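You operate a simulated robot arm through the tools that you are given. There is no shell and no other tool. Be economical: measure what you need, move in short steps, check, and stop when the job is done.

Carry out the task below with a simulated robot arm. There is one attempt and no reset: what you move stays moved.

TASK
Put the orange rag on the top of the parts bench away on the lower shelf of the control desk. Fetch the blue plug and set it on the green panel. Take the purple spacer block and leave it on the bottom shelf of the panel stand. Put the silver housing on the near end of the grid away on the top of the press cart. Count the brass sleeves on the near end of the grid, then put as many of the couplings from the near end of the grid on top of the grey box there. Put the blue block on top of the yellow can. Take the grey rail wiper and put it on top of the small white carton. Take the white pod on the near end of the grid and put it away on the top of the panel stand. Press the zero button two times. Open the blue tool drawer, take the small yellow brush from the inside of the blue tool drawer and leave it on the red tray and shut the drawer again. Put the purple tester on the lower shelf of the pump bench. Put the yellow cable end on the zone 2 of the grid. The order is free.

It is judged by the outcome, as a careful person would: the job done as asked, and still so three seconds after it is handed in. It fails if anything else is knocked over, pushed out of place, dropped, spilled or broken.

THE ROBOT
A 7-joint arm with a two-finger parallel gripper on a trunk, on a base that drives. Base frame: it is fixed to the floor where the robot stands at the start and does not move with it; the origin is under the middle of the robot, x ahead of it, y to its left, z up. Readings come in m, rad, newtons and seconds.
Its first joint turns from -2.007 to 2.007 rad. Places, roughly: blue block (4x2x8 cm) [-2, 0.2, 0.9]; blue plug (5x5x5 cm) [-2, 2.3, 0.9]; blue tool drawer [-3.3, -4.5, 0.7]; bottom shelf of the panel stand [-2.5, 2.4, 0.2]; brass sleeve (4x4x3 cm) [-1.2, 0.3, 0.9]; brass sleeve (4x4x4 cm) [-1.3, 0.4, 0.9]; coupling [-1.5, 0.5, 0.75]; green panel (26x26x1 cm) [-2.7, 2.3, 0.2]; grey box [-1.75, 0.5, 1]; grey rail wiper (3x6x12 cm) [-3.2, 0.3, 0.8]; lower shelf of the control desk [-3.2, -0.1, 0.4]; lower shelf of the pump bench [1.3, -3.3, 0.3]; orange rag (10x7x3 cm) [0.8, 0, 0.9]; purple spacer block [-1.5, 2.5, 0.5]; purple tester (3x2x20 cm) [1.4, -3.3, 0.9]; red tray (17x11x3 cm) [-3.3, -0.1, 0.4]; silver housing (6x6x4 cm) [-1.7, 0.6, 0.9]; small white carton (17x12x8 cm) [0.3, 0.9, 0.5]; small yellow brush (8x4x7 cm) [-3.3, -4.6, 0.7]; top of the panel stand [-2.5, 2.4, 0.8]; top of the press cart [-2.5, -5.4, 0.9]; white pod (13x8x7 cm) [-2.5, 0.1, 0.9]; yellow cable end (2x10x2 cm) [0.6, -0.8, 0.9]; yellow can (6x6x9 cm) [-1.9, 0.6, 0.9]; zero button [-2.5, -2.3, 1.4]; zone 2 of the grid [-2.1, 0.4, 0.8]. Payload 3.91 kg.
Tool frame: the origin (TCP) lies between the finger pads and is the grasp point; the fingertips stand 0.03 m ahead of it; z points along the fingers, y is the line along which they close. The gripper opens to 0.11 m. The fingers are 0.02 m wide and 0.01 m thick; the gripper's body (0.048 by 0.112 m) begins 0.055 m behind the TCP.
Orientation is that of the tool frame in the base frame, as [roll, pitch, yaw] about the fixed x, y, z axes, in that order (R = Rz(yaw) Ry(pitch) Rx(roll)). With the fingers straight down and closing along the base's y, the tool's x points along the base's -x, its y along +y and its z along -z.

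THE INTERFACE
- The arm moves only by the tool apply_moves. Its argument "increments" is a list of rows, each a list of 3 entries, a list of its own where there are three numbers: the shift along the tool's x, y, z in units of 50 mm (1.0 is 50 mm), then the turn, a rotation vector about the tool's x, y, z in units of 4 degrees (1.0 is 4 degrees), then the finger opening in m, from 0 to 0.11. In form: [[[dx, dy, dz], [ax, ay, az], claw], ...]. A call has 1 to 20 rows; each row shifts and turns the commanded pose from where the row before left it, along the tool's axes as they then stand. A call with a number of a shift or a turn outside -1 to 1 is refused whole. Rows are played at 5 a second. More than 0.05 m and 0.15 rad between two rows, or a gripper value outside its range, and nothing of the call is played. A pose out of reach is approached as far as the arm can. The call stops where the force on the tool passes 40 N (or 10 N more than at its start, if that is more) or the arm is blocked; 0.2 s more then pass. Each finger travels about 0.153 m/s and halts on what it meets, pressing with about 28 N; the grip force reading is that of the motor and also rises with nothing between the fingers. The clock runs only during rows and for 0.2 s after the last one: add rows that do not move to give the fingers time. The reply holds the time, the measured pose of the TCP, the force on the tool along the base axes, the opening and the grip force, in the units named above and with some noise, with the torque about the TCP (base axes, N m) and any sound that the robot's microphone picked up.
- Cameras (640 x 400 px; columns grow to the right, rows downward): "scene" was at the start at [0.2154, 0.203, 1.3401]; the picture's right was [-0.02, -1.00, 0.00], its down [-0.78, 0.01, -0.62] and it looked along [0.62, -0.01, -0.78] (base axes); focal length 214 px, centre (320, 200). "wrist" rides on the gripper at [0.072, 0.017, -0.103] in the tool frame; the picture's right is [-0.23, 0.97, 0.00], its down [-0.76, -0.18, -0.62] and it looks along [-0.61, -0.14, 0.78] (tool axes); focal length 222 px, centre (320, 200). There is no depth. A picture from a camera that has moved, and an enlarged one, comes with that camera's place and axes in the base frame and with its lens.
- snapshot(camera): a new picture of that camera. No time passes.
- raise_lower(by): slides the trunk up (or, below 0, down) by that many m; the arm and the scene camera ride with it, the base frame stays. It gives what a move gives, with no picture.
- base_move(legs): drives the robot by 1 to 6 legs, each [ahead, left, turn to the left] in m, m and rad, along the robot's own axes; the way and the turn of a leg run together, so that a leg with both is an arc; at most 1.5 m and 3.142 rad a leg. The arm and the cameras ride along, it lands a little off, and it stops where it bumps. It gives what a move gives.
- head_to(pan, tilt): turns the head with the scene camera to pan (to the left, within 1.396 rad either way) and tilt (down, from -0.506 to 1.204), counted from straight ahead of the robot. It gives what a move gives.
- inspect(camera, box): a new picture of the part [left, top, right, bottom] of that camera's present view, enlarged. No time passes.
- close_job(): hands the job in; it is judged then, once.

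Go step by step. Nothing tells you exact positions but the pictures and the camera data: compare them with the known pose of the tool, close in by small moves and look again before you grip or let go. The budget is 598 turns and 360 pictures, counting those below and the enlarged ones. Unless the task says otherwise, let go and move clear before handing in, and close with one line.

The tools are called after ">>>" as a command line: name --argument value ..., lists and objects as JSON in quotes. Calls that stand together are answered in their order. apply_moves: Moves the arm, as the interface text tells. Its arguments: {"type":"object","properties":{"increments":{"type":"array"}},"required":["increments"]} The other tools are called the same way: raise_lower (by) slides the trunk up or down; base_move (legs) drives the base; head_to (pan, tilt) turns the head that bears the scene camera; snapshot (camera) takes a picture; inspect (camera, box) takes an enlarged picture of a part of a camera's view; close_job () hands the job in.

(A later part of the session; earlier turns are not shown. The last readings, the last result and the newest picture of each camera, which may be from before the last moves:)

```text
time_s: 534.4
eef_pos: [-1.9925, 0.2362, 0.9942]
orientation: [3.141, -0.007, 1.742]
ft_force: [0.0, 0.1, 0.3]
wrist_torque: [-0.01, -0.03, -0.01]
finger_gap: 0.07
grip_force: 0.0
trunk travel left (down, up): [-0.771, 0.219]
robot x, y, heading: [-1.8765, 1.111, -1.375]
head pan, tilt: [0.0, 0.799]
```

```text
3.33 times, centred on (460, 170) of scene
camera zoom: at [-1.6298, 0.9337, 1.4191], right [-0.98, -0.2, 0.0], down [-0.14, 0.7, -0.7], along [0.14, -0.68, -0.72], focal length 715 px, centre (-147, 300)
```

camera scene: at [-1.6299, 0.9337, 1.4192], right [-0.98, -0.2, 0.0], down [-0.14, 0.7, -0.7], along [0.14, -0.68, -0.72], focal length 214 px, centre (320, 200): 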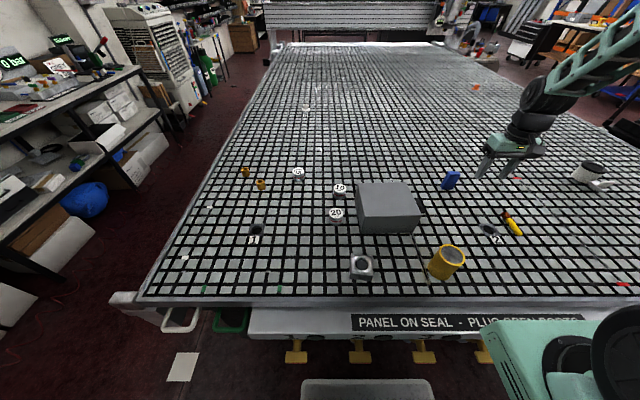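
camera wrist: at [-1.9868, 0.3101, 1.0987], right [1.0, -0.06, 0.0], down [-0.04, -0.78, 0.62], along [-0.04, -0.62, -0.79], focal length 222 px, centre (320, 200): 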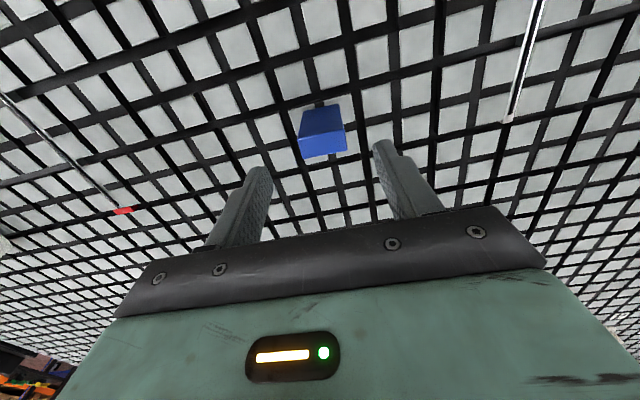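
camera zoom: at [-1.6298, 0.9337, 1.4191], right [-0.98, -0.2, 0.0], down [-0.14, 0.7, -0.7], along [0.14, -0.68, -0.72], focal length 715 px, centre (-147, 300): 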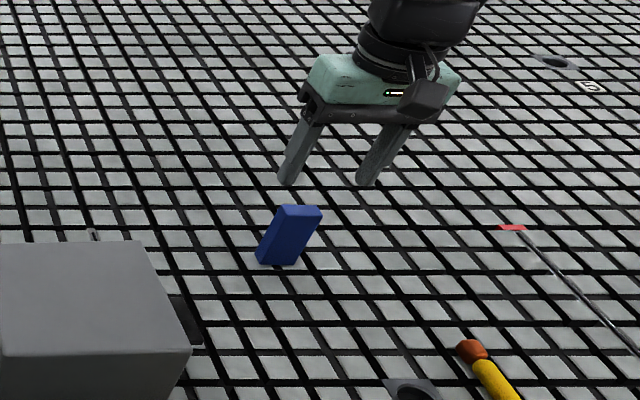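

>>> apply_moves --increments '[[[-0.08, 0, 0.9], [0, 0, 0.8], 0.07], [[0, 0, 0.95], [0, 0, 0], 0.07], [[0, 0, 0], [0, 0, 0], 0.02], [[0, 0, 0], [0, 0, 0], 0.0], [[0, 0, 0], [0, 0, 0], 0.0]]'

>>> snapshot --camera "wrist"

```text
time_s: 535.6
eef_pos: [-1.9914, 0.2286, 0.9038]
orientation: [-3.14, -0.006, 1.687]
ft_force: [-0.1, 0.8, -0.5]
wrist_torque: [-0.02, 0.01, 0.0]
finger_gap: 0.0394
grip_force: 28.0
trunk travel left (down, up): [-0.771, 0.219]
robot x, y, heading: [-1.8734, 1.1139, -1.367]
head pan, tilt: [0.0, 0.799]
```

```text
140 pictures are left
camera wrist: at [-1.9829, 0.304, 1.0077], right [0.99, -0.11, 0.0], down [-0.09, -0.78, 0.62], along [-0.07, -0.62, -0.79], focal length 222 px, centre (320, 200)
```

wrist: 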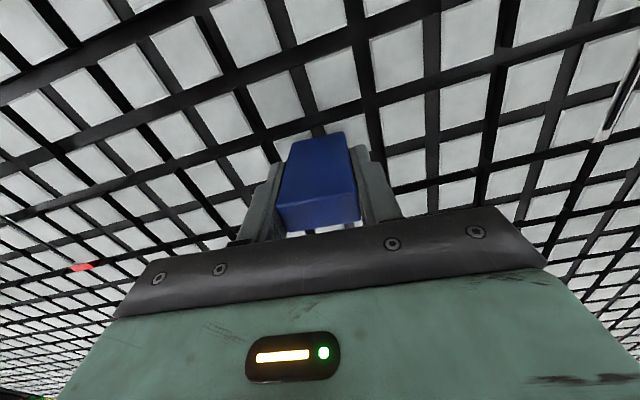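

>>> apply_moves --increments '[[[0, 0, -1], [0, 0, 0], 0.0], [[0, 0, -1], [0, 0, 0], 0.0], [[0, 0, -1], [0, 0, 0], 0.0], [[0.94, 0.32, 0], [0, 0, 0], 0.0], [[0.94, 0.32, 0], [0, 0, 0], 0.0], [[0.94, 0.32, 0], [0, 0, 0], 0.0], [[0.94, 0.32, 0], [0, 0, 0], 0.0], [[0.94, 0.32, 0], [0, 0, 0], 0.0], [[0.94, 0.32, 0], [0, 0, 0], 0.0], [[0, 0, 0], [0, 0, 0], 0.0]]'

>>> snapshot --camera "wrist"

>>> inspect --camera "scene" --box '[360, 180, 560, 320]'

```text
time_s: 537.8
eef_pos: [-1.9293, 0.5209, 1.0529]
orientation: [-3.141, -0.006, 1.686]
ft_force: [0.8, -0.3, -1.3]
wrist_torque: [0.0, -0.03, 0.04]
finger_gap: 0.0398
grip_force: 28.1
trunk travel left (down, up): [-0.771, 0.219]
robot x, y, heading: [-1.8715, 1.1133, -1.375]
head pan, tilt: [0.0, 0.799]
```

```text
139 pictures are left
camera wrist: at [-1.9208, 0.5943, 1.1567], right [0.99, -0.11, 0.0], down [-0.09, -0.78, 0.62], along [-0.07, -0.62, -0.79], focal length 222 px, centre (320, 200)
```

wrist: 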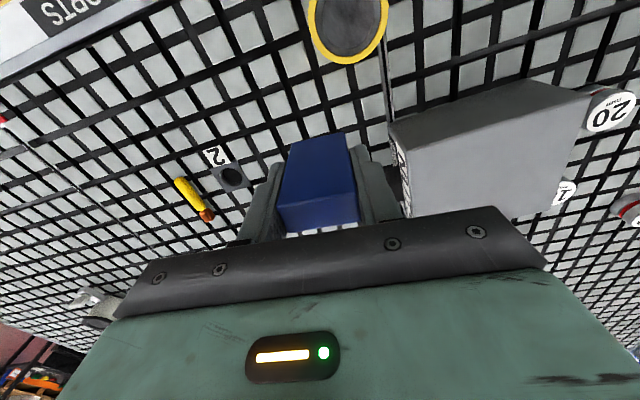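

```text
2.86 times, centred on (460, 250) of scene
camera zoom: at [-1.6299, 0.9336, 1.4191], right [-0.98, -0.2, 0.0], down [-0.14, 0.7, -0.7], along [0.14, -0.68, -0.72], focal length 613 px, centre (-80, 57)
```

zoom: 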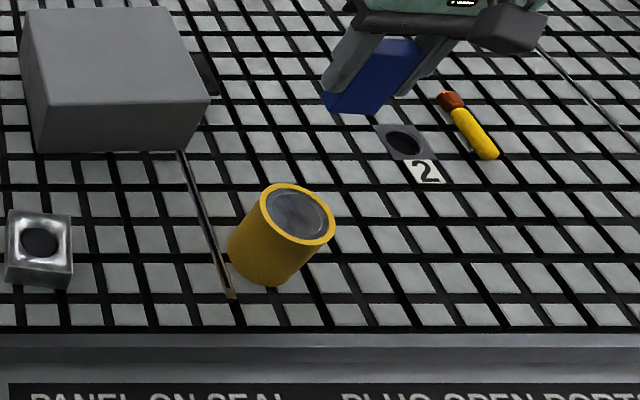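

Can top centre ≈ [-1.898, 0.594], top z 0.936. I move the block over it and look again.

>>> apply_moves --increments '[[[0.69, 0.39, 0], [0, 0, 0], 0.0], [[0.69, 0.39, 0], [0, 0, 0], 0.0], [[0, 0, 0.6], [0, 0, 0], 0.0], [[0, 0, 0], [0, 0, 0], 0.0]]'

>>> snapshot --camera "wrist"

>>> inspect --camera "scene" --box '[380, 200, 520, 300]'

```text
time_s: 538.8
eef_pos: [-1.8959, 0.5948, 1.0229]
orientation: [3.141, -0.006, 1.687]
ft_force: [0.4, 0.3, -1.0]
wrist_torque: [0.0, 0.01, 0.02]
finger_gap: 0.0398
grip_force: 28.4
trunk travel left (down, up): [-0.771, 0.219]
robot x, y, heading: [-1.8706, 1.1127, -1.374]
head pan, tilt: [0.0, 0.799]
```

```text
137 pictures are left
camera wrist: at [-1.8879, 0.6691, 1.1283], right [0.99, -0.11, 0.0], down [-0.09, -0.78, 0.62], along [-0.07, -0.62, -0.78], focal length 222 px, centre (320, 200)
```

wrist: 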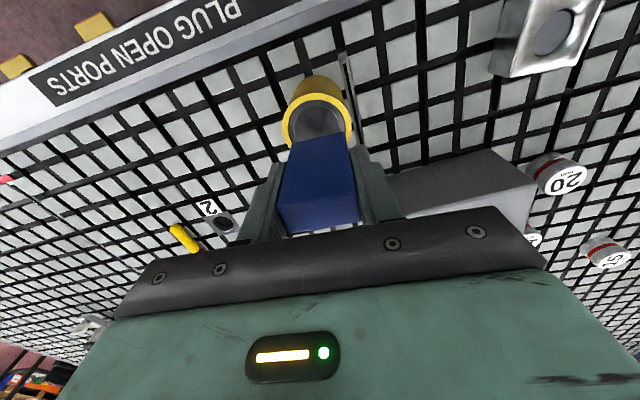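

```text
4.00 times, centred on (450, 250) of scene
camera zoom: at [-1.6299, 0.9337, 1.4192], right [-0.98, -0.2, 0.0], down [-0.14, 0.7, -0.7], along [0.14, -0.68, -0.72], focal length 858 px, centre (-200, 0)
```

zoom: 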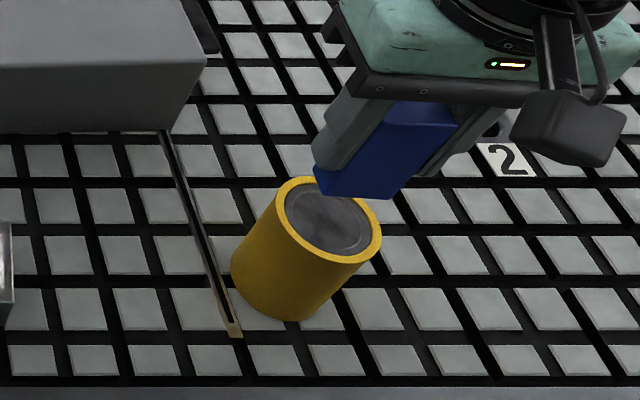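

>>> apply_moves --increments '[[[0.16, 0.1, 0.3], [0, 0, 0], 0.0], [[0, 0, 0.15], [0, 0, 0], 0.0], [[0, 0, 0.08], [0, 0, 0], 0.0], [[0, 0, 0], [0, 0, 0], 0.0]]'

>>> inspect --camera "scene" --box '[380, 200, 520, 300]'

```text
time_s: 539.8
eef_pos: [-1.8922, 0.5985, 0.9984]
orientation: [-3.14, -0.01, 1.688]
ft_force: [0.7, -0.8, -0.2]
wrist_torque: [0.01, -0.05, 0.0]
finger_gap: 0.0396
grip_force: 27.8
out of reach, approached as far as the arm can: row 1
trunk travel left (down, up): [-0.771, 0.219]
robot x, y, heading: [-1.8714, 1.1136, -1.37]
head pan, tilt: [0.0, 0.799]
```

```text
4.00 times, centred on (450, 250) of scene
camera zoom: at [-1.6298, 0.9337, 1.4191], right [-0.98, -0.2, 0.0], down [-0.14, 0.7, -0.7], along [0.14, -0.68, -0.72], focal length 858 px, centre (-200, 0)
```

zoom: 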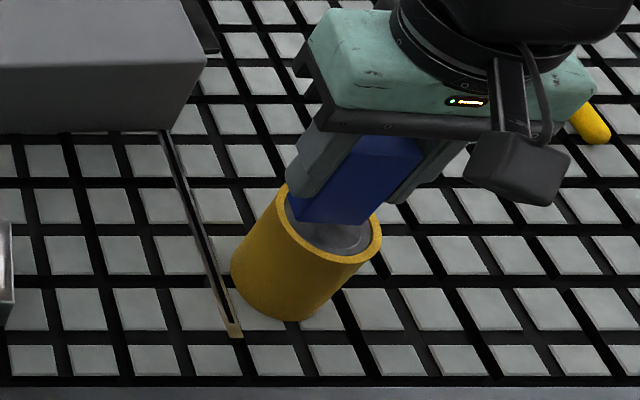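

The block sits about 1 cm too far south over the can; I nudge the base back 1 cm (no lateral change).

>>> base_move --legs '[[-0.01, 0, 0]]'

>>> inspect --camera "scene" --box '[400, 220, 480, 280]'

>>> snapshot --camera "wrist"

```text
time_s: 540.5
eef_pos: [-1.8927, 0.607, 0.9988]
orientation: [-3.14, -0.009, 1.688]
ft_force: [0.0, 0.7, -0.1]
wrist_torque: [0.01, 0.0, -0.02]
finger_gap: 0.0398
grip_force: 27.9
trunk travel left (down, up): [-0.771, 0.219]
robot x, y, heading: [-1.8729, 1.1208, -1.376]
head pan, tilt: [0.0, 0.799]
```

```text
6.67 times, centred on (440, 250) of scene
camera zoom: at [-1.6318, 0.9434, 1.4191], right [-0.98, -0.2, 0.0], down [-0.14, 0.7, -0.7], along [0.14, -0.68, -0.72], focal length 1430 px, centre (-480, -133)
```

zoom: 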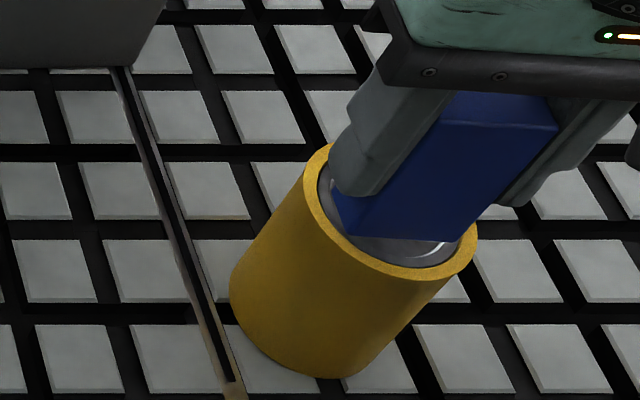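

```text
133 pictures are left
camera wrist: at [-1.8847, 0.6813, 1.1022], right [0.99, -0.11, 0.0], down [-0.09, -0.78, 0.62], along [-0.07, -0.61, -0.79], focal length 222 px, centre (320, 200)
```

wrist: 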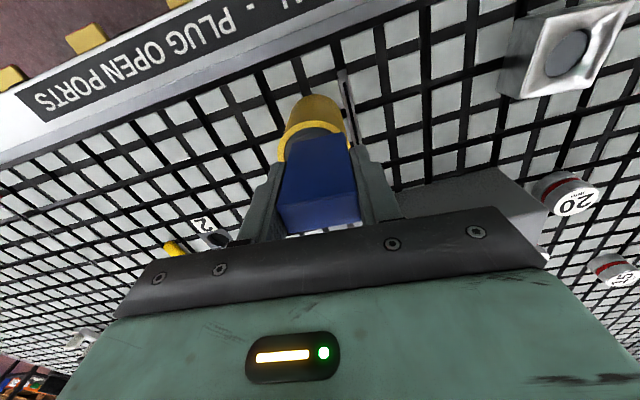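

>>> apply_moves --increments '[[[0, 0.05, 0.06], [0, 0, 0], 0.0], [[0, 0, 0.06], [0, 0, 0], 0.0], [[0, 0, 0.06], [0, 0, 0], 0.0], [[0, 0, 0], [0, 0, 0], 0.0]]'

>>> inspect --camera "scene" --box '[400, 220, 480, 280]'

```text
time_s: 541.5
eef_pos: [-1.892, 0.6088, 0.9883]
orientation: [-3.141, -0.008, 1.687]
ft_force: [0.2, 0.3, -1.3]
wrist_torque: [0.01, -0.03, -0.02]
finger_gap: 0.0397
grip_force: 27.7
trunk travel left (down, up): [-0.771, 0.219]
robot x, y, heading: [-1.8717, 1.1213, -1.374]
head pan, tilt: [0.0, 0.799]
```

```text
6.67 times, centred on (440, 250) of scene
camera zoom: at [-1.6318, 0.9434, 1.4191], right [-0.98, -0.2, 0.0], down [-0.14, 0.7, -0.7], along [0.14, -0.68, -0.72], focal length 1430 px, centre (-480, -133)
```

zoom: 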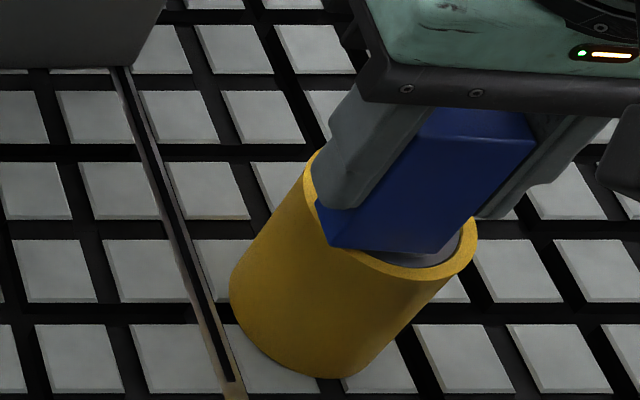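

>>> apply_moves --increments '[[[-0.04, -0.14, 0], [0, 0, 0], 0.0], [[0, 0, 0.06], [0, 0, 0], 0.0], [[0, 0, 0.06], [0, 0, 0], 0.0], [[0, 0, 0], [0, 0, 0], 0.0]]'

>>> inspect --camera "scene" --box '[400, 220, 480, 280]'

```text
time_s: 542.5
eef_pos: [-1.8977, 0.604, 0.9849]
orientation: [3.141, -0.004, 1.689]
ft_force: [2.1, -0.5, 26.4]
wrist_torque: [-0.06, -0.1, -0.01]
finger_gap: 0.0399
grip_force: 28.2
trunk travel left (down, up): [-0.771, 0.219]
robot x, y, heading: [-1.8755, 1.1219, -1.37]
head pan, tilt: [0.0, 0.799]
```

```text
6.67 times, centred on (440, 250) of scene
camera zoom: at [-1.6316, 0.9442, 1.4195], right [-0.98, -0.2, 0.0], down [-0.14, 0.7, -0.7], along [0.14, -0.68, -0.72], focal length 1430 px, centre (-480, -133)
```

zoom: 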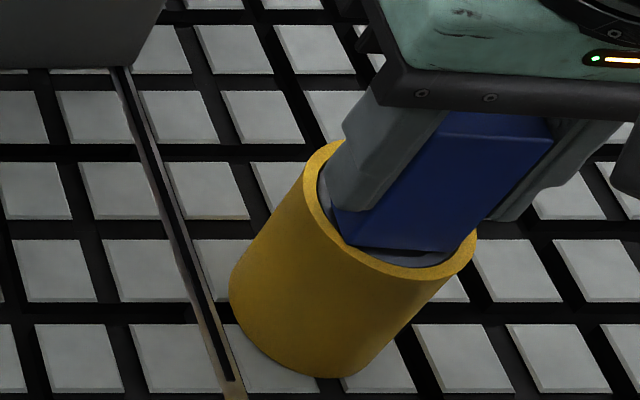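

The block rests within the can's rim. I relieve the pressure, open slightly and rise straight up.

>>> apply_moves --increments '[[[0, 0, -0.04], [0, 0, 0], 0.0], [[0, 0, 0], [0, 0, 0], 0.045], [[0, 0, 0], [0, 0, 0], 0.06], [[0, 0, 0], [0, 0, 0], 0.06], [[0, 0, -0.5], [0, 0, 0], 0.06], [[0, 0, -1], [0, 0, 0], 0.06], [[0, 0, -1], [0, 0, 0], 0.06], [[0, 0, 0], [0, 0, 0], 0.06]]'

>>> inspect --camera "scene" --box '[360, 180, 500, 300]'

>>> snapshot --camera "wrist"

```text
time_s: 544.3
eef_pos: [-1.897, 0.604, 1.1101]
orientation: [3.14, -0.008, 1.687]
ft_force: [0.4, -0.5, 0.5]
wrist_torque: [0.04, -0.02, 0.0]
finger_gap: 0.06
grip_force: 0.1
trunk travel left (down, up): [-0.771, 0.219]
robot x, y, heading: [-1.8745, 1.1216, -1.373]
head pan, tilt: [0.0, 0.799]
```

```text
3.33 times, centred on (430, 240) of scene
camera zoom: at [-1.6318, 0.9434, 1.4191], right [-0.98, -0.2, 0.0], down [-0.14, 0.7, -0.7], along [0.14, -0.68, -0.72], focal length 715 px, centre (-47, 67)
```

zoom: 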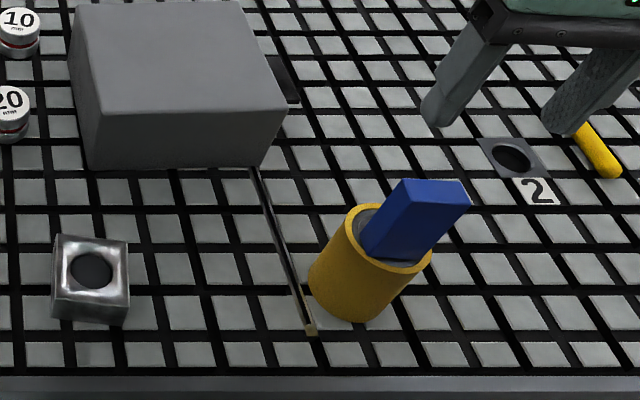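

```text
129 pictures are left
camera wrist: at [-1.889, 0.6775, 1.2144], right [0.99, -0.11, 0.0], down [-0.09, -0.78, 0.62], along [-0.07, -0.61, -0.79], focal length 222 px, centre (320, 200)
```

wrist: 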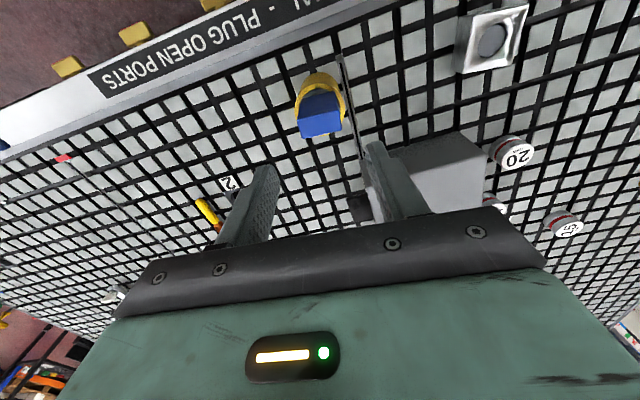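

The block stands on the can. Now the couplings: I shift the base ~0.29 m left (east) and view from above.

>>> base_move --legs '[[0, 0.29, 0]]'

>>> apply_moves --increments '[[[-0.5, 0, 0], [0, 0, 0], 0.09], [[-0.5, 0, 0], [0, 0, 0], 0.09], [[0, 0, 0], [0, 0, 0], 0.09]]'

>>> snapshot --camera "wrist"

>>> snapshot --camera "scene"

```text
time_s: 546.3
eef_pos: [-1.6207, 0.6586, 1.1099]
orientation: [3.141, -0.007, 1.679]
ft_force: [0.8, 0.0, 0.6]
wrist_torque: [0.01, 0.0, -0.02]
finger_gap: 0.0603
grip_force: 0.0
trunk travel left (down, up): [-0.771, 0.219]
robot x, y, heading: [-1.593, 1.1778, -1.386]
head pan, tilt: [0.0, 0.799]
```

```text
time_s: 547.1
eef_pos: [-1.6152, 0.6095, 1.1101]
orientation: [-3.141, -0.008, 1.68]
ft_force: [-0.8, -0.2, -0.5]
wrist_torque: [-0.02, 0.0, 0.03]
finger_gap: 0.09
grip_force: 0.1
trunk travel left (down, up): [-0.771, 0.219]
robot x, y, heading: [-1.5956, 1.1772, -1.388]
head pan, tilt: [0.0, 0.799]
```

```text
128 pictures are left
camera wrist: at [-1.6065, 0.6825, 1.2143], right [0.99, -0.12, 0.0], down [-0.09, -0.78, 0.62], along [-0.08, -0.61, -0.79], focal length 222 px, centre (320, 200)
```

wrist: 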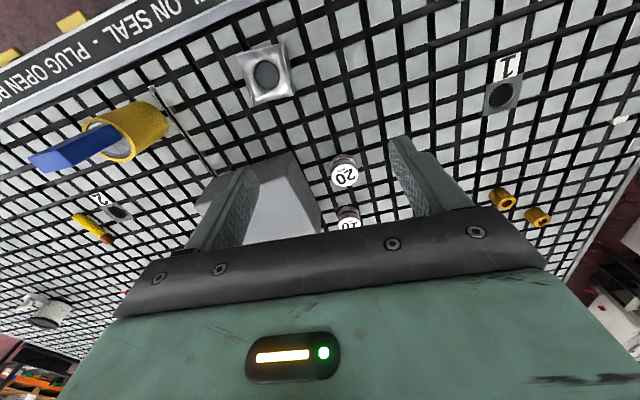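

```text
127 pictures are left
camera scene: at [-1.3512, 0.9966, 1.4192], right [-0.98, -0.19, 0.0], down [-0.13, 0.7, -0.7], along [0.13, -0.68, -0.72], focal length 214 px, centre (320, 200)
```

scene: 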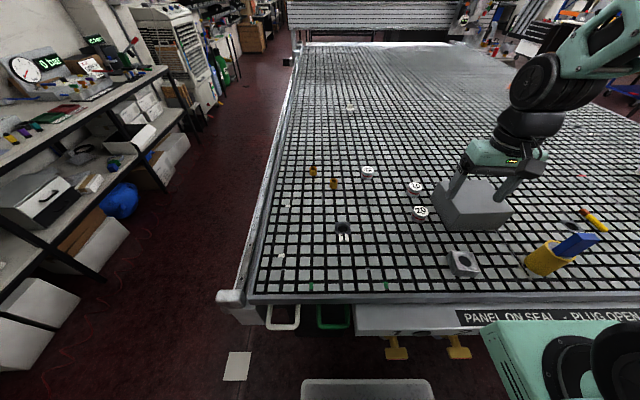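

>>> apply_moves --increments '[[[-0.85, 0.05, 0], [0, 0, 0], 0.085], [[-0.85, 0.05, 0], [0, 0, 0], 0.085], [[-0.84, 0.05, 0], [0, 0, 0], 0.085], [[0, 0, 1], [0, 0, 0], 0.085], [[0, 0, 1], [0, 0, 0], 0.085], [[0, 0, 1], [0, 0, 0], 0.085], [[0, 0, 0], [0, 0, 0], 0.085]]'

>>> snapshot --camera "wrist"

```text
time_s: 548.7
eef_pos: [-1.5946, 0.4836, 0.9596]
orientation: [-3.141, -0.009, 1.679]
ft_force: [1.2, 0.6, 0.8]
wrist_torque: [-0.01, 0.01, -0.01]
finger_gap: 0.0849
grip_force: 0.0
trunk travel left (down, up): [-0.771, 0.219]
robot x, y, heading: [-1.5937, 1.178, -1.381]
head pan, tilt: [0.0, 0.799]
```

```text
126 pictures are left
camera wrist: at [-1.5849, 0.5568, 1.063], right [0.99, -0.12, 0.0], down [-0.09, -0.78, 0.62], along [-0.08, -0.61, -0.79], focal length 222 px, centre (320, 200)
```

wrist: 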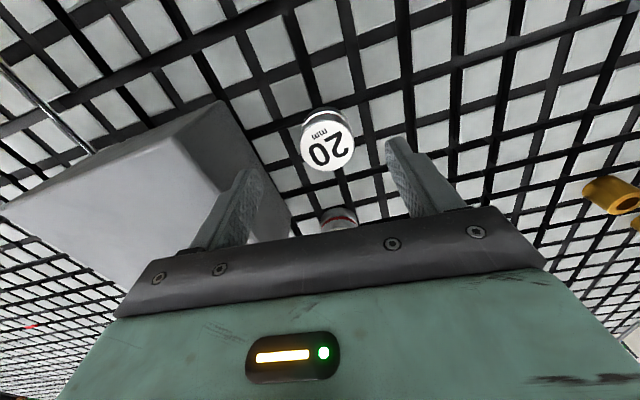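

>>> apply_moves --increments '[[[-0.06, 0.1, 0.8], [0, 0, 0], 0.07], [[0, 0, 0.75], [0, 0, 0], 0.07], [[0, 0, 0], [0, 0, 0], 0.07]]'

>>> snapshot --camera "wrist"

```text
time_s: 549.5
eef_pos: [-1.5908, 0.482, 0.8814]
orientation: [3.142, -0.007, 1.68]
ft_force: [-0.3, -0.2, -0.1]
wrist_torque: [0.02, 0.0, 0.0]
finger_gap: 0.07
grip_force: 0.1
trunk travel left (down, up): [-0.771, 0.219]
robot x, y, heading: [-1.5936, 1.1778, -1.386]
head pan, tilt: [0.0, 0.799]
```

```text
125 pictures are left
camera wrist: at [-1.5807, 0.5557, 0.9857], right [0.99, -0.12, 0.0], down [-0.09, -0.78, 0.62], along [-0.08, -0.61, -0.79], focal length 222 px, centre (320, 200)
```

wrist: 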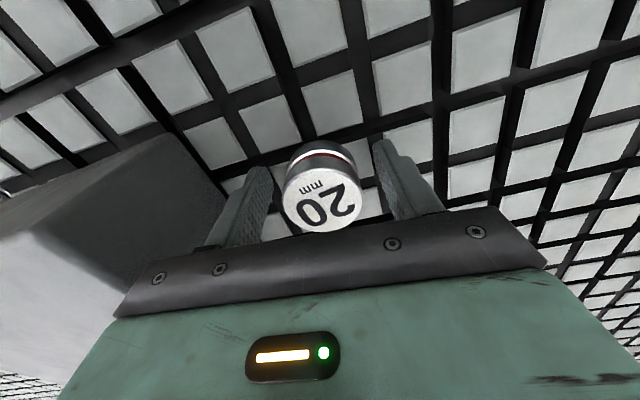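

>>> apply_moves --increments '[[[0, 0, 0], [0, 0, 0], 0.03], [[0, 0, 0], [0, 0, 0], 0.0], [[0, 0, 0], [0, 0, 0], 0.0], [[0, 0, -1], [0, 0, 0], 0.0], [[0, 0, -1], [0, 0, 0], 0.0], [[0, 0, -1], [0, 0, 0], 0.0], [[0, 0, 0], [0, 0, 0], 0.0]]'

>>> inspect --camera "scene" --box '[260, 130, 560, 300]'

```text
time_s: 551.1
eef_pos: [-1.5917, 0.4824, 1.0307]
orientation: [3.14, -0.009, 1.678]
ft_force: [-0.4, -1.2, -2.2]
wrist_torque: [0.0, 0.01, 0.01]
finger_gap: 0.0466
grip_force: 27.5
trunk travel left (down, up): [-0.771, 0.219]
robot x, y, heading: [-1.5901, 1.1762, -1.385]
head pan, tilt: [0.0, 0.799]
```

```text
2.13 times, centred on (410, 215) of scene
camera zoom: at [-1.3512, 0.9964, 1.4191], right [-0.98, -0.19, 0.0], down [-0.13, 0.7, -0.7], along [0.13, -0.68, -0.72], focal length 458 px, centre (128, 168)
```

zoom: 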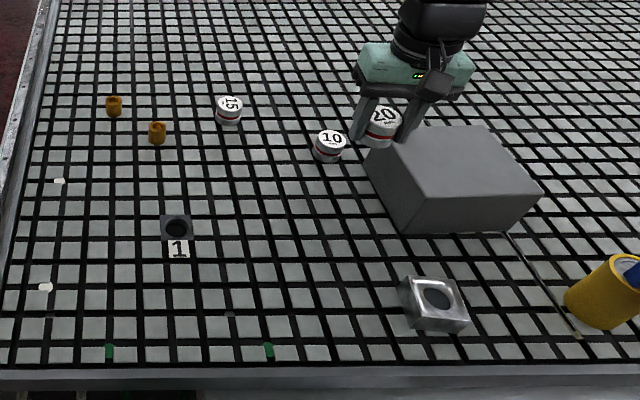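

Box top centre ≈ [-1.744, 0.411], z≈0.925. I take the first coupling over the west half of the box.

>>> apply_moves --increments '[[[-0.234, -0.82, 0], [0, 0, 0], 0.0], [[-0.234, -0.82, 0], [0, 0, 0], 0.0], [[-0.234, -0.82, 0], [0, 0, 0], 0.0], [[-0.234, -0.82, 0], [0, 0, 0], 0.0], [[-0.234, -0.82, 0], [0, 0, 0], 0.0], [[0, 0, 0.6], [0, 0, 0], 0.0], [[0, 0, 0], [0, 0, 0], 0.0]]'

>>> snapshot --camera "wrist"

>>> inspect --camera "scene" --box '[380, 130, 580, 270]'

```text
time_s: 552.7
eef_pos: [-1.7851, 0.4028, 1.0005]
orientation: [3.141, -0.008, 1.68]
ft_force: [0.1, -0.4, -1.3]
wrist_torque: [-0.01, 0.0, 0.03]
finger_gap: 0.047
grip_force: 28.2
trunk travel left (down, up): [-0.771, 0.219]
robot x, y, heading: [-1.5947, 1.1775, -1.387]
head pan, tilt: [0.0, 0.799]
```

```text
123 pictures are left
camera wrist: at [-1.7766, 0.4758, 1.1041], right [0.99, -0.12, 0.0], down [-0.09, -0.78, 0.62], along [-0.08, -0.61, -0.79], focal length 222 px, centre (320, 200)
```

wrist: 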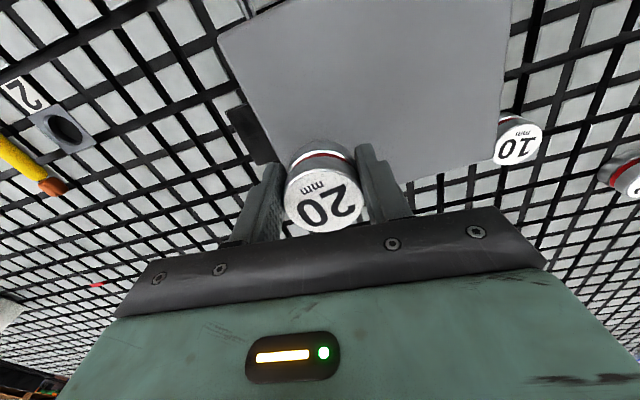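

```text
2.86 times, centred on (480, 200) of scene
camera zoom: at [-1.3513, 0.9964, 1.4191], right [-0.98, -0.19, 0.0], down [-0.13, 0.7, -0.7], along [0.13, -0.68, -0.72], focal length 613 px, centre (-137, 200)
```

zoom: 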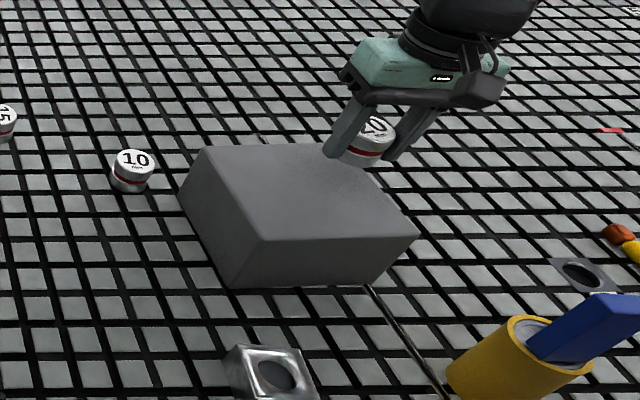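

>>> apply_moves --increments '[[[0, 0, 0.5], [0, 0, 0], 0.0], [[0, 0, 0.15], [0, 0, 0], 0.0], [[0, 0, 0.1], [0, 0, 0], 0.0], [[0, 0, 0.1], [0, 0, 0], 0.0], [[0, 0, 0], [0, 0, 0], 0.0]]'

>>> inspect --camera "scene" --box '[380, 130, 580, 270]'

```text
time_s: 553.5
eef_pos: [-1.7858, 0.4001, 0.9684]
orientation: [-3.139, 0.002, 1.68]
ft_force: [0.4, 4.1, 19.3]
wrist_torque: [0.38, -0.35, 0.13]
finger_gap: 0.0469
grip_force: 27.9
trunk travel left (down, up): [-0.771, 0.219]
robot x, y, heading: [-1.5923, 1.1766, -1.383]
head pan, tilt: [0.0, 0.799]
stopped in row 4: the force on the tool passed its limit (the readings are from after the stop); the commanded pose is now the measured one
```

```text
2.86 times, centred on (480, 200) of scene
camera zoom: at [-1.351, 0.9978, 1.4193], right [-0.98, -0.19, 0.0], down [-0.13, 0.7, -0.7], along [0.13, -0.69, -0.72], focal length 613 px, centre (-137, 200)
```

zoom: 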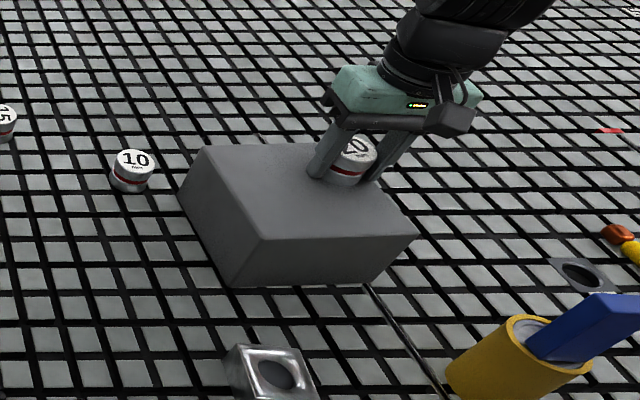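

It overhangs the west edge a bit (contact is off-centre), so I lift 2 cm, shift 3 cm east and set it down again.

>>> apply_moves --increments '[[[0, 0, -0.4], [0, 0, 0], 0.0], [[0.15, 0.65, 0], [0, 0, 0], 0.0], [[0, 0, 0], [0, 0, 0], 0.0]]'

>>> inspect --camera "scene" --box '[400, 130, 560, 250]'

```text
time_s: 554.4
eef_pos: [-1.7552, 0.4096, 0.985]
orientation: [-3.14, -0.001, 1.68]
ft_force: [0.6, 0.5, -1.7]
wrist_torque: [0.06, 0.01, 0.0]
finger_gap: 0.0466
grip_force: 28.2
trunk travel left (down, up): [-0.771, 0.219]
robot x, y, heading: [-1.594, 1.1769, -1.377]
head pan, tilt: [0.0, 0.799]
```

```text
3.33 times, centred on (480, 190) of scene
camera zoom: at [-1.3513, 0.9965, 1.4191], right [-0.98, -0.19, 0.0], down [-0.13, 0.7, -0.7], along [0.13, -0.68, -0.72], focal length 715 px, centre (-213, 233)
```

zoom: 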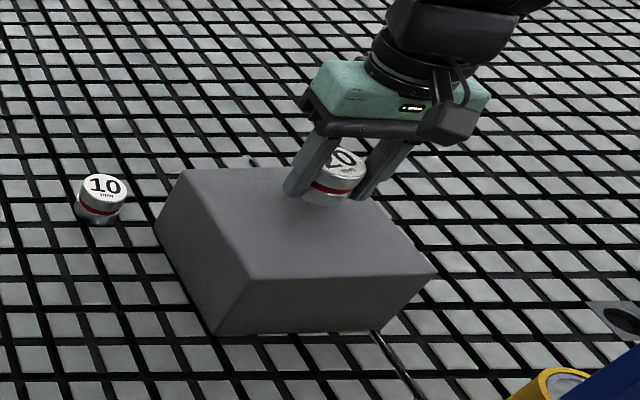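

>>> apply_moves --increments '[[[0.45, 0.05, 0], [0, 0, 0], 0.0], [[0, 0, 0.2], [0, 0, 0], 0.0], [[0, 0, 0.08], [0, 0, 0], 0.0], [[0, 0, 0.08], [0, 0, 0], 0.0], [[0, 0, 0], [0, 0, 0], 0.0]]'

>>> inspect --camera "scene" --box '[400, 130, 560, 250]'

```text
time_s: 555.5
eef_pos: [-1.7534, 0.4337, 0.9689]
orientation: [-3.137, 0.0, 1.678]
ft_force: [-0.5, 2.4, 6.5]
wrist_torque: [-0.01, -0.16, 0.07]
finger_gap: 0.0467
grip_force: 28.0
trunk travel left (down, up): [-0.771, 0.219]
robot x, y, heading: [-1.5909, 1.1801, -1.38]
head pan, tilt: [0.0, 0.799]
```

```text
3.33 times, centred on (480, 190) of scene
camera zoom: at [-1.3512, 0.997, 1.4193], right [-0.98, -0.19, 0.0], down [-0.13, 0.7, -0.7], along [0.13, -0.68, -0.72], focal length 715 px, centre (-213, 233)
```

zoom: 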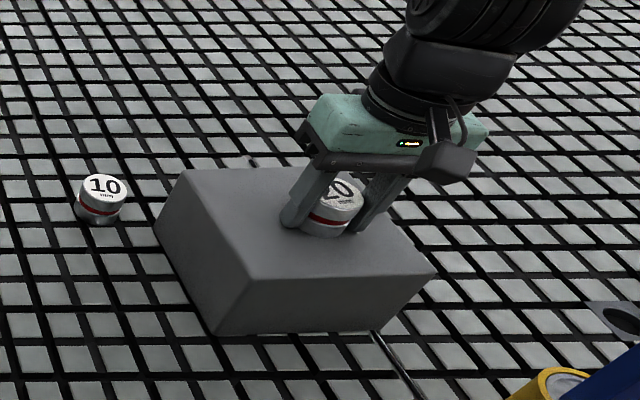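

>>> apply_moves --increments '[[[0, 0, -0.2], [0, 0, 0], 0.0], [[0, -0.28, 0], [0, 0, 0], 0.0], [[0, 0, 0.15], [0, 0, 0], 0.0], [[0, 0, 0.08], [0, 0, 0], 0.0], [[0, 0, 0], [0, 0, 0], 0.0]]'

>>> apply_moves --increments '[[[0, 0, 0], [0, 0, 0], 0.055], [[0, 0, 0], [0, 0, 0], 0.065], [[0, 0, 0], [0, 0, 0], 0.065], [[0, 0, -0.5], [0, 0, 0], 0.065], [[0, 0, -1], [0, 0, 0], 0.065], [[0, 0, 0], [0, 0, 0], 0.065]]'

>>> inspect --camera "scene" --box '[400, 130, 560, 250]'

>>> snapshot --camera "wrist"

```text
time_s: 556.8
eef_pos: [-1.7678, 0.4316, 0.9682]
orientation: [-3.139, 0.002, 1.681]
ft_force: [0.8, 3.0, 23.4]
wrist_torque: [0.24, -0.52, 0.1]
finger_gap: 0.0468
grip_force: 28.1
trunk travel left (down, up): [-0.771, 0.219]
robot x, y, heading: [-1.5902, 1.1758, -1.382]
head pan, tilt: [0.0, 0.799]
```

```text
time_s: 558.1
eef_pos: [-1.7701, 0.4329, 1.0417]
orientation: [-3.14, -0.004, 1.681]
ft_force: [-0.1, 0.1, 0.0]
wrist_torque: [0.02, 0.01, -0.02]
finger_gap: 0.0651
grip_force: 0.0
trunk travel left (down, up): [-0.771, 0.219]
robot x, y, heading: [-1.593, 1.1828, -1.381]
head pan, tilt: [0.0, 0.799]
```

```text
3.33 times, centred on (480, 190) of scene
camera zoom: at [-1.3512, 0.9966, 1.4191], right [-0.98, -0.19, 0.0], down [-0.13, 0.7, -0.7], along [0.13, -0.68, -0.72], focal length 715 px, centre (-213, 233)
```

zoom: 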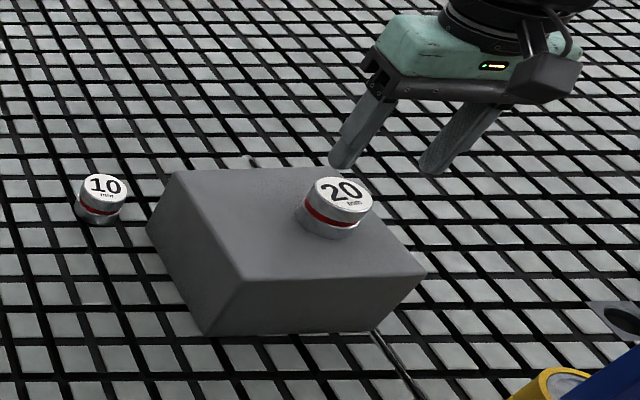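

```text
117 pictures are left
camera wrist: at [-1.7596, 0.5065, 1.1449], right [0.99, -0.12, 0.0], down [-0.09, -0.78, 0.62], along [-0.08, -0.62, -0.78], focal length 222 px, centre (320, 200)
```

wrist: 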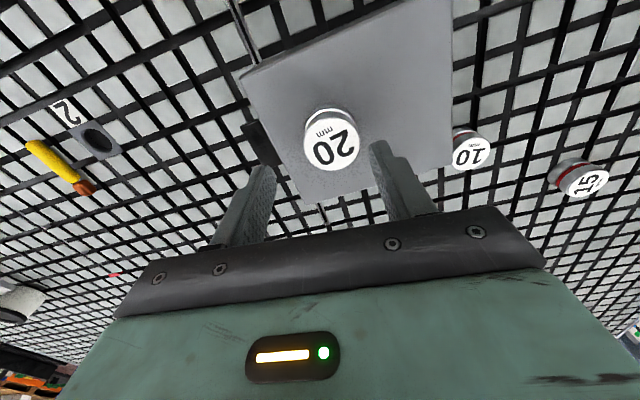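

The 20 mm coupling stands on the box. For the second I take the 15 mm one (free around it), at about [-1.418, 0.296]. I shift the base 0.15 m left and go above it.

>>> apply_moves --increments '[[[0, 0, -1], [0, 0, 0], 0.07], [[0, 0, 0], [0, 0, 0], 0.07]]'

>>> base_move --legs '[[0, 0.2, 0], [0.04, 0, 0]]'

>>> snapshot --camera "wrist"

```text
time_s: 558.8
eef_pos: [-1.7699, 0.4331, 1.0915]
orientation: [-3.141, -0.003, 1.678]
ft_force: [-0.1, -0.1, 0.5]
wrist_torque: [0.04, 0.03, 0.0]
finger_gap: 0.0698
grip_force: 0.0
trunk travel left (down, up): [-0.771, 0.219]
robot x, y, heading: [-1.595, 1.1794, -1.38]
head pan, tilt: [0.0, 0.799]
```

```text
time_s: 560.8
eef_pos: [-1.5656, 0.4325, 1.0912]
orientation: [-3.137, -0.002, 1.683]
ft_force: [-0.5, 0.2, 0.1]
wrist_torque: [0.01, -0.03, 0.02]
finger_gap: 0.0701
grip_force: 0.1
trunk travel left (down, up): [-0.771, 0.219]
robot x, y, heading: [-1.3872, 1.1761, -1.376]
head pan, tilt: [0.0, 0.799]
```

```text
116 pictures are left
camera wrist: at [-1.5552, 0.5064, 1.1944], right [0.99, -0.12, 0.0], down [-0.09, -0.78, 0.62], along [-0.08, -0.62, -0.78], focal length 222 px, centre (320, 200)
```

wrist: 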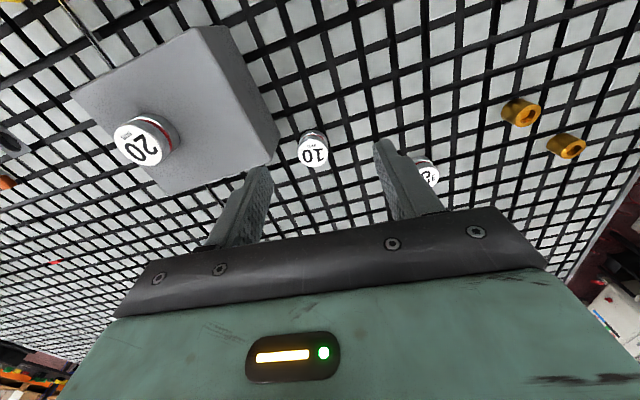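

>>> apply_moves --increments '[[[-0.595, 0.548, 0], [0, 0, 0], 0.07], [[-0.595, 0.548, 0], [0, 0, 0], 0.07], [[-0.595, 0.548, 0], [0, 0, 0], 0.07], [[-0.595, 0.548, 0], [0, 0, 0], 0.07], [[-0.595, 0.548, 0], [0, 0, 0], 0.07], [[0, 0, 1], [0, 0, 0], 0.07], [[0, 0, 1], [0, 0, 0], 0.07], [[0, 0, 0.6], [0, 0, 0], 0.07], [[0, 0, 0], [0, 0, 0], 0.07]]'

>>> snapshot --camera "wrist"

```text
time_s: 562.8
eef_pos: [-1.4118, 0.2996, 0.9597]
orientation: [-3.14, -0.003, 1.684]
ft_force: [0.2, 0.1, 0.3]
wrist_torque: [0.0, 0.03, -0.05]
finger_gap: 0.0698
grip_force: 0.1
trunk travel left (down, up): [-0.771, 0.219]
robot x, y, heading: [-1.3869, 1.1765, -1.383]
head pan, tilt: [0.0, 0.799]
```

```text
115 pictures are left
camera wrist: at [-1.4027, 0.3741, 1.0646], right [0.99, -0.12, 0.0], down [-0.09, -0.78, 0.62], along [-0.08, -0.62, -0.78], focal length 222 px, centre (320, 200)
```

wrist: 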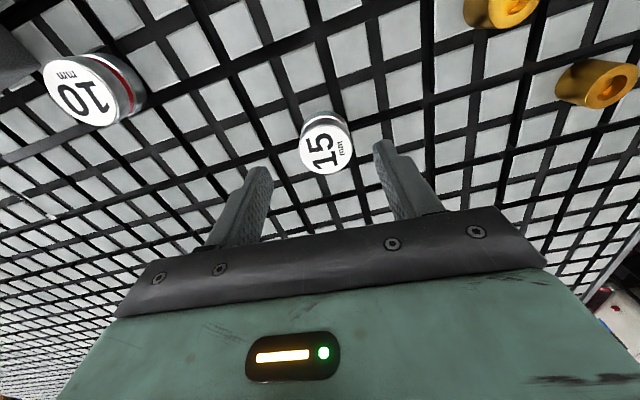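

>>> apply_moves --increments '[[[-0.16, 0.02, 0.8], [0, 0, 0], 0.07], [[0, 0, 0.75], [0, 0, 0], 0.07], [[0, 0, 0], [0, 0, 0], 0.03], [[0, 0, 0], [0, 0, 0], 0.0], [[0, 0, 0], [0, 0, 0], 0.0]]'

>>> snapshot --camera "wrist"

```text
time_s: 564.0
eef_pos: [-1.4103, 0.2904, 0.8853]
orientation: [-3.14, -0.001, 1.682]
ft_force: [-0.2, -0.4, -0.2]
wrist_torque: [0.0, 0.0, 0.07]
finger_gap: 0.0474
grip_force: 27.9
trunk travel left (down, up): [-0.771, 0.219]
robot x, y, heading: [-1.3896, 1.1778, -1.383]
head pan, tilt: [0.0, 0.799]
```

```text
114 pictures are left
camera wrist: at [-1.4002, 0.3656, 0.9881], right [0.99, -0.12, 0.0], down [-0.09, -0.78, 0.62], along [-0.08, -0.62, -0.78], focal length 222 px, centre (320, 200)
```

wrist: 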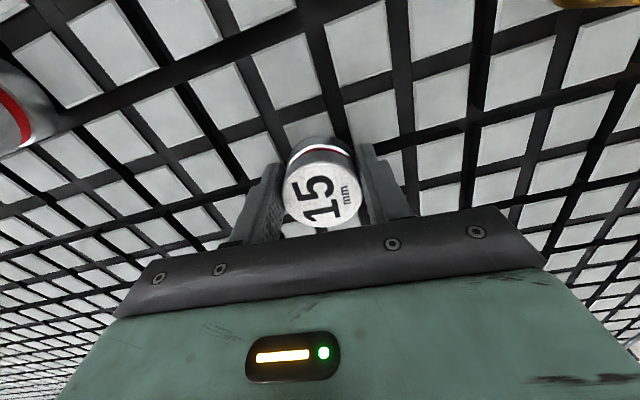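

>>> apply_moves --increments '[[[0, 0, -1], [0, 0, 0], 0.0], [[0, 0, -1], [0, 0, 0], 0.0], [[0, 0, -1], [0, 0, 0], 0.0], [[0.8, 0, 0], [0, 0, 0], 0.0], [[0.8, 0, 0], [0, 0, 0], 0.0], [[0.8, 0, 0], [0, 0, 0], 0.0], [[0, 0, 0], [0, 0, 0], 0.0]]'

>>> base_move --legs '[[0, -0.24, 0]]'

>>> snapshot --camera "wrist"

```text
time_s: 565.6
eef_pos: [-1.4271, 0.4128, 1.0356]
orientation: [-3.137, -0.001, 1.681]
ft_force: [-0.3, 0.1, -0.7]
wrist_torque: [-0.01, -0.02, -0.03]
finger_gap: 0.047
grip_force: 28.5
trunk travel left (down, up): [-0.771, 0.219]
robot x, y, heading: [-1.3856, 1.1762, -1.382]
head pan, tilt: [0.0, 0.799]
```

```text
time_s: 567.4
eef_pos: [-1.6597, 0.3669, 1.0335]
orientation: [-3.139, -0.002, 1.685]
ft_force: [0.7, 0.6, -2.1]
wrist_torque: [0.02, 0.01, -0.01]
finger_gap: 0.0471
grip_force: 27.9
trunk travel left (down, up): [-0.771, 0.219]
robot x, y, heading: [-1.621, 1.1313, -1.376]
head pan, tilt: [0.0, 0.799]
```

```text
113 pictures are left
camera wrist: at [-1.6515, 0.4416, 1.1382], right [0.99, -0.12, 0.0], down [-0.09, -0.78, 0.62], along [-0.07, -0.62, -0.78], focal length 222 px, centre (320, 200)
```

wrist: 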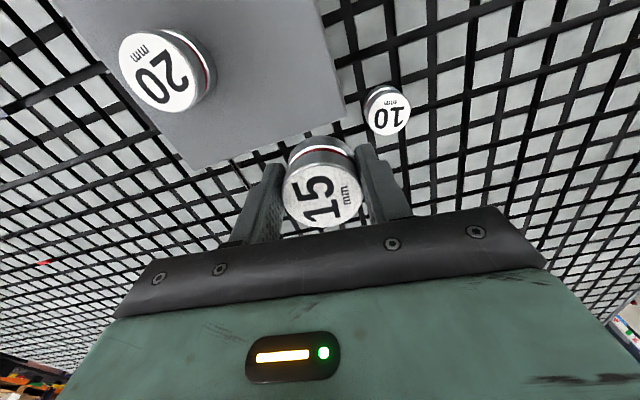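

>>> apply_moves --increments '[[[0.78, -0.15, 0], [0, 0, 0], 0.0], [[0.78, -0.15, 0], [0, 0, 0], 0.0], [[0, 0, 0.8], [0, 0, 0], 0.0], [[0, 0, 0], [0, 0, 0], 0.0]]'

>>> snapshot --camera "wrist"

>>> inspect --camera "scene" --box '[380, 150, 540, 270]'

```text
time_s: 568.4
eef_pos: [-1.6837, 0.4431, 0.994]
orientation: [-3.139, -0.002, 1.685]
ft_force: [0.9, 0.6, -1.8]
wrist_torque: [-0.02, 0.01, -0.03]
finger_gap: 0.047
grip_force: 27.5
trunk travel left (down, up): [-0.771, 0.219]
robot x, y, heading: [-1.6244, 1.1301, -1.375]
head pan, tilt: [0.0, 0.799]
```

```text
112 pictures are left
camera wrist: at [-1.6753, 0.518, 1.0977], right [0.99, -0.12, 0.0], down [-0.09, -0.78, 0.62], along [-0.07, -0.62, -0.78], focal length 222 px, centre (320, 200)
```

wrist: 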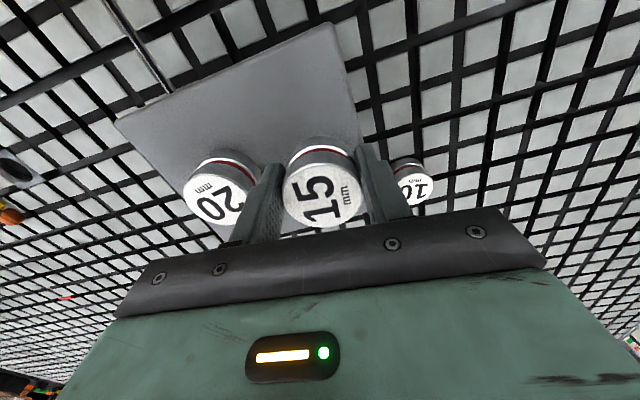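

```text
3.33 times, centred on (460, 210) of scene
camera zoom: at [-1.3807, 0.9512, 1.4192], right [-0.98, -0.19, 0.0], down [-0.14, 0.7, -0.7], along [0.13, -0.68, -0.72], focal length 715 px, centre (-147, 167)
```

zoom: 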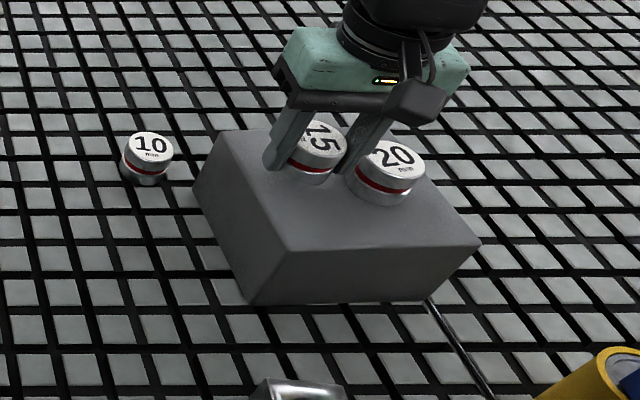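

>>> apply_moves --increments '[[[0.4, 0.05, 0], [0, 0, 0], 0.0], [[0, 0, 0.25], [0, 0, 0], 0.0], [[0, 0, 0.08], [0, 0, 0], 0.0], [[0, 0, 0.08], [0, 0, 0], 0.0], [[0, 0, 0], [0, 0, 0], 0.0]]'

>>> inspect --camera "scene" --box '[380, 150, 540, 270]'

```text
time_s: 569.6
eef_pos: [-1.6842, 0.4633, 0.9745]
orientation: [-3.139, -0.003, 1.684]
ft_force: [0.1, -0.8, -2.1]
wrist_torque: [0.01, 0.03, 0.0]
finger_gap: 0.0469
grip_force: 28.2
trunk travel left (down, up): [-0.771, 0.219]
robot x, y, heading: [-1.6183, 1.1344, -1.381]
head pan, tilt: [0.0, 0.799]
```

```text
3.33 times, centred on (460, 210) of scene
camera zoom: at [-1.3807, 0.9511, 1.4191], right [-0.98, -0.19, 0.0], down [-0.14, 0.7, -0.7], along [0.13, -0.68, -0.72], focal length 715 px, centre (-147, 167)
```

zoom: 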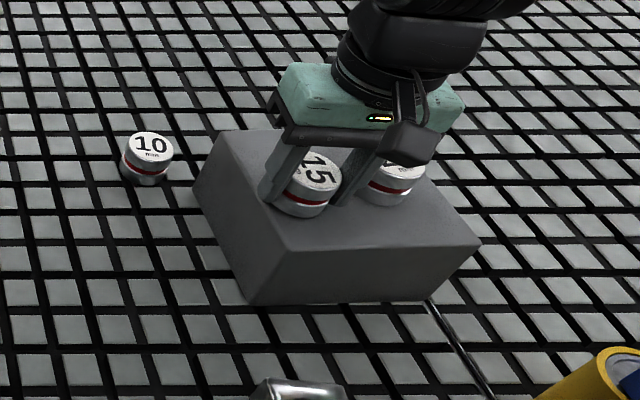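

>>> apply_moves --increments '[[[0, -0.18, 0], [0, 0, 0], 0.0], [[0, 0, 0.08], [0, 0, 0], 0.0], [[0, 0, 0.06], [0, 0, 0], 0.0], [[0, 0, 0], [0, 0, 0], 0.0]]'

>>> inspect --camera "scene" --box '[400, 170, 520, 260]'

```text
time_s: 570.6
eef_pos: [-1.6932, 0.4624, 0.9695]
orientation: [-3.138, 0.002, 1.684]
ft_force: [2.3, 1.3, 27.1]
wrist_torque: [-0.13, -0.35, 0.0]
finger_gap: 0.0476
grip_force: 27.9
trunk travel left (down, up): [-0.771, 0.219]
robot x, y, heading: [-1.6234, 1.1318, -1.379]
head pan, tilt: [0.0, 0.799]
```

```text
4.44 times, centred on (460, 215) of scene
camera zoom: at [-1.3804, 0.9522, 1.4195], right [-0.98, -0.19, 0.0], down [-0.14, 0.7, -0.7], along [0.13, -0.68, -0.72], focal length 953 px, centre (-302, 133)
```

zoom: 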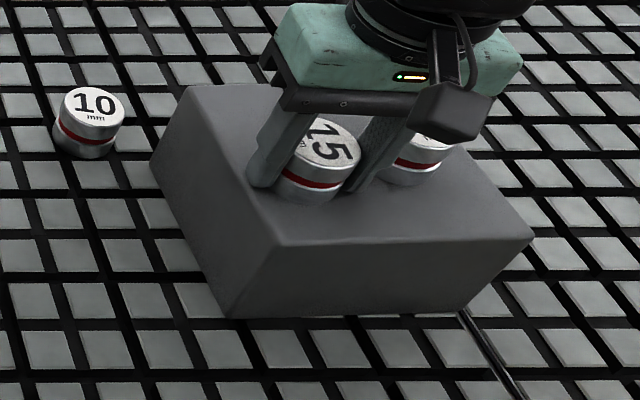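

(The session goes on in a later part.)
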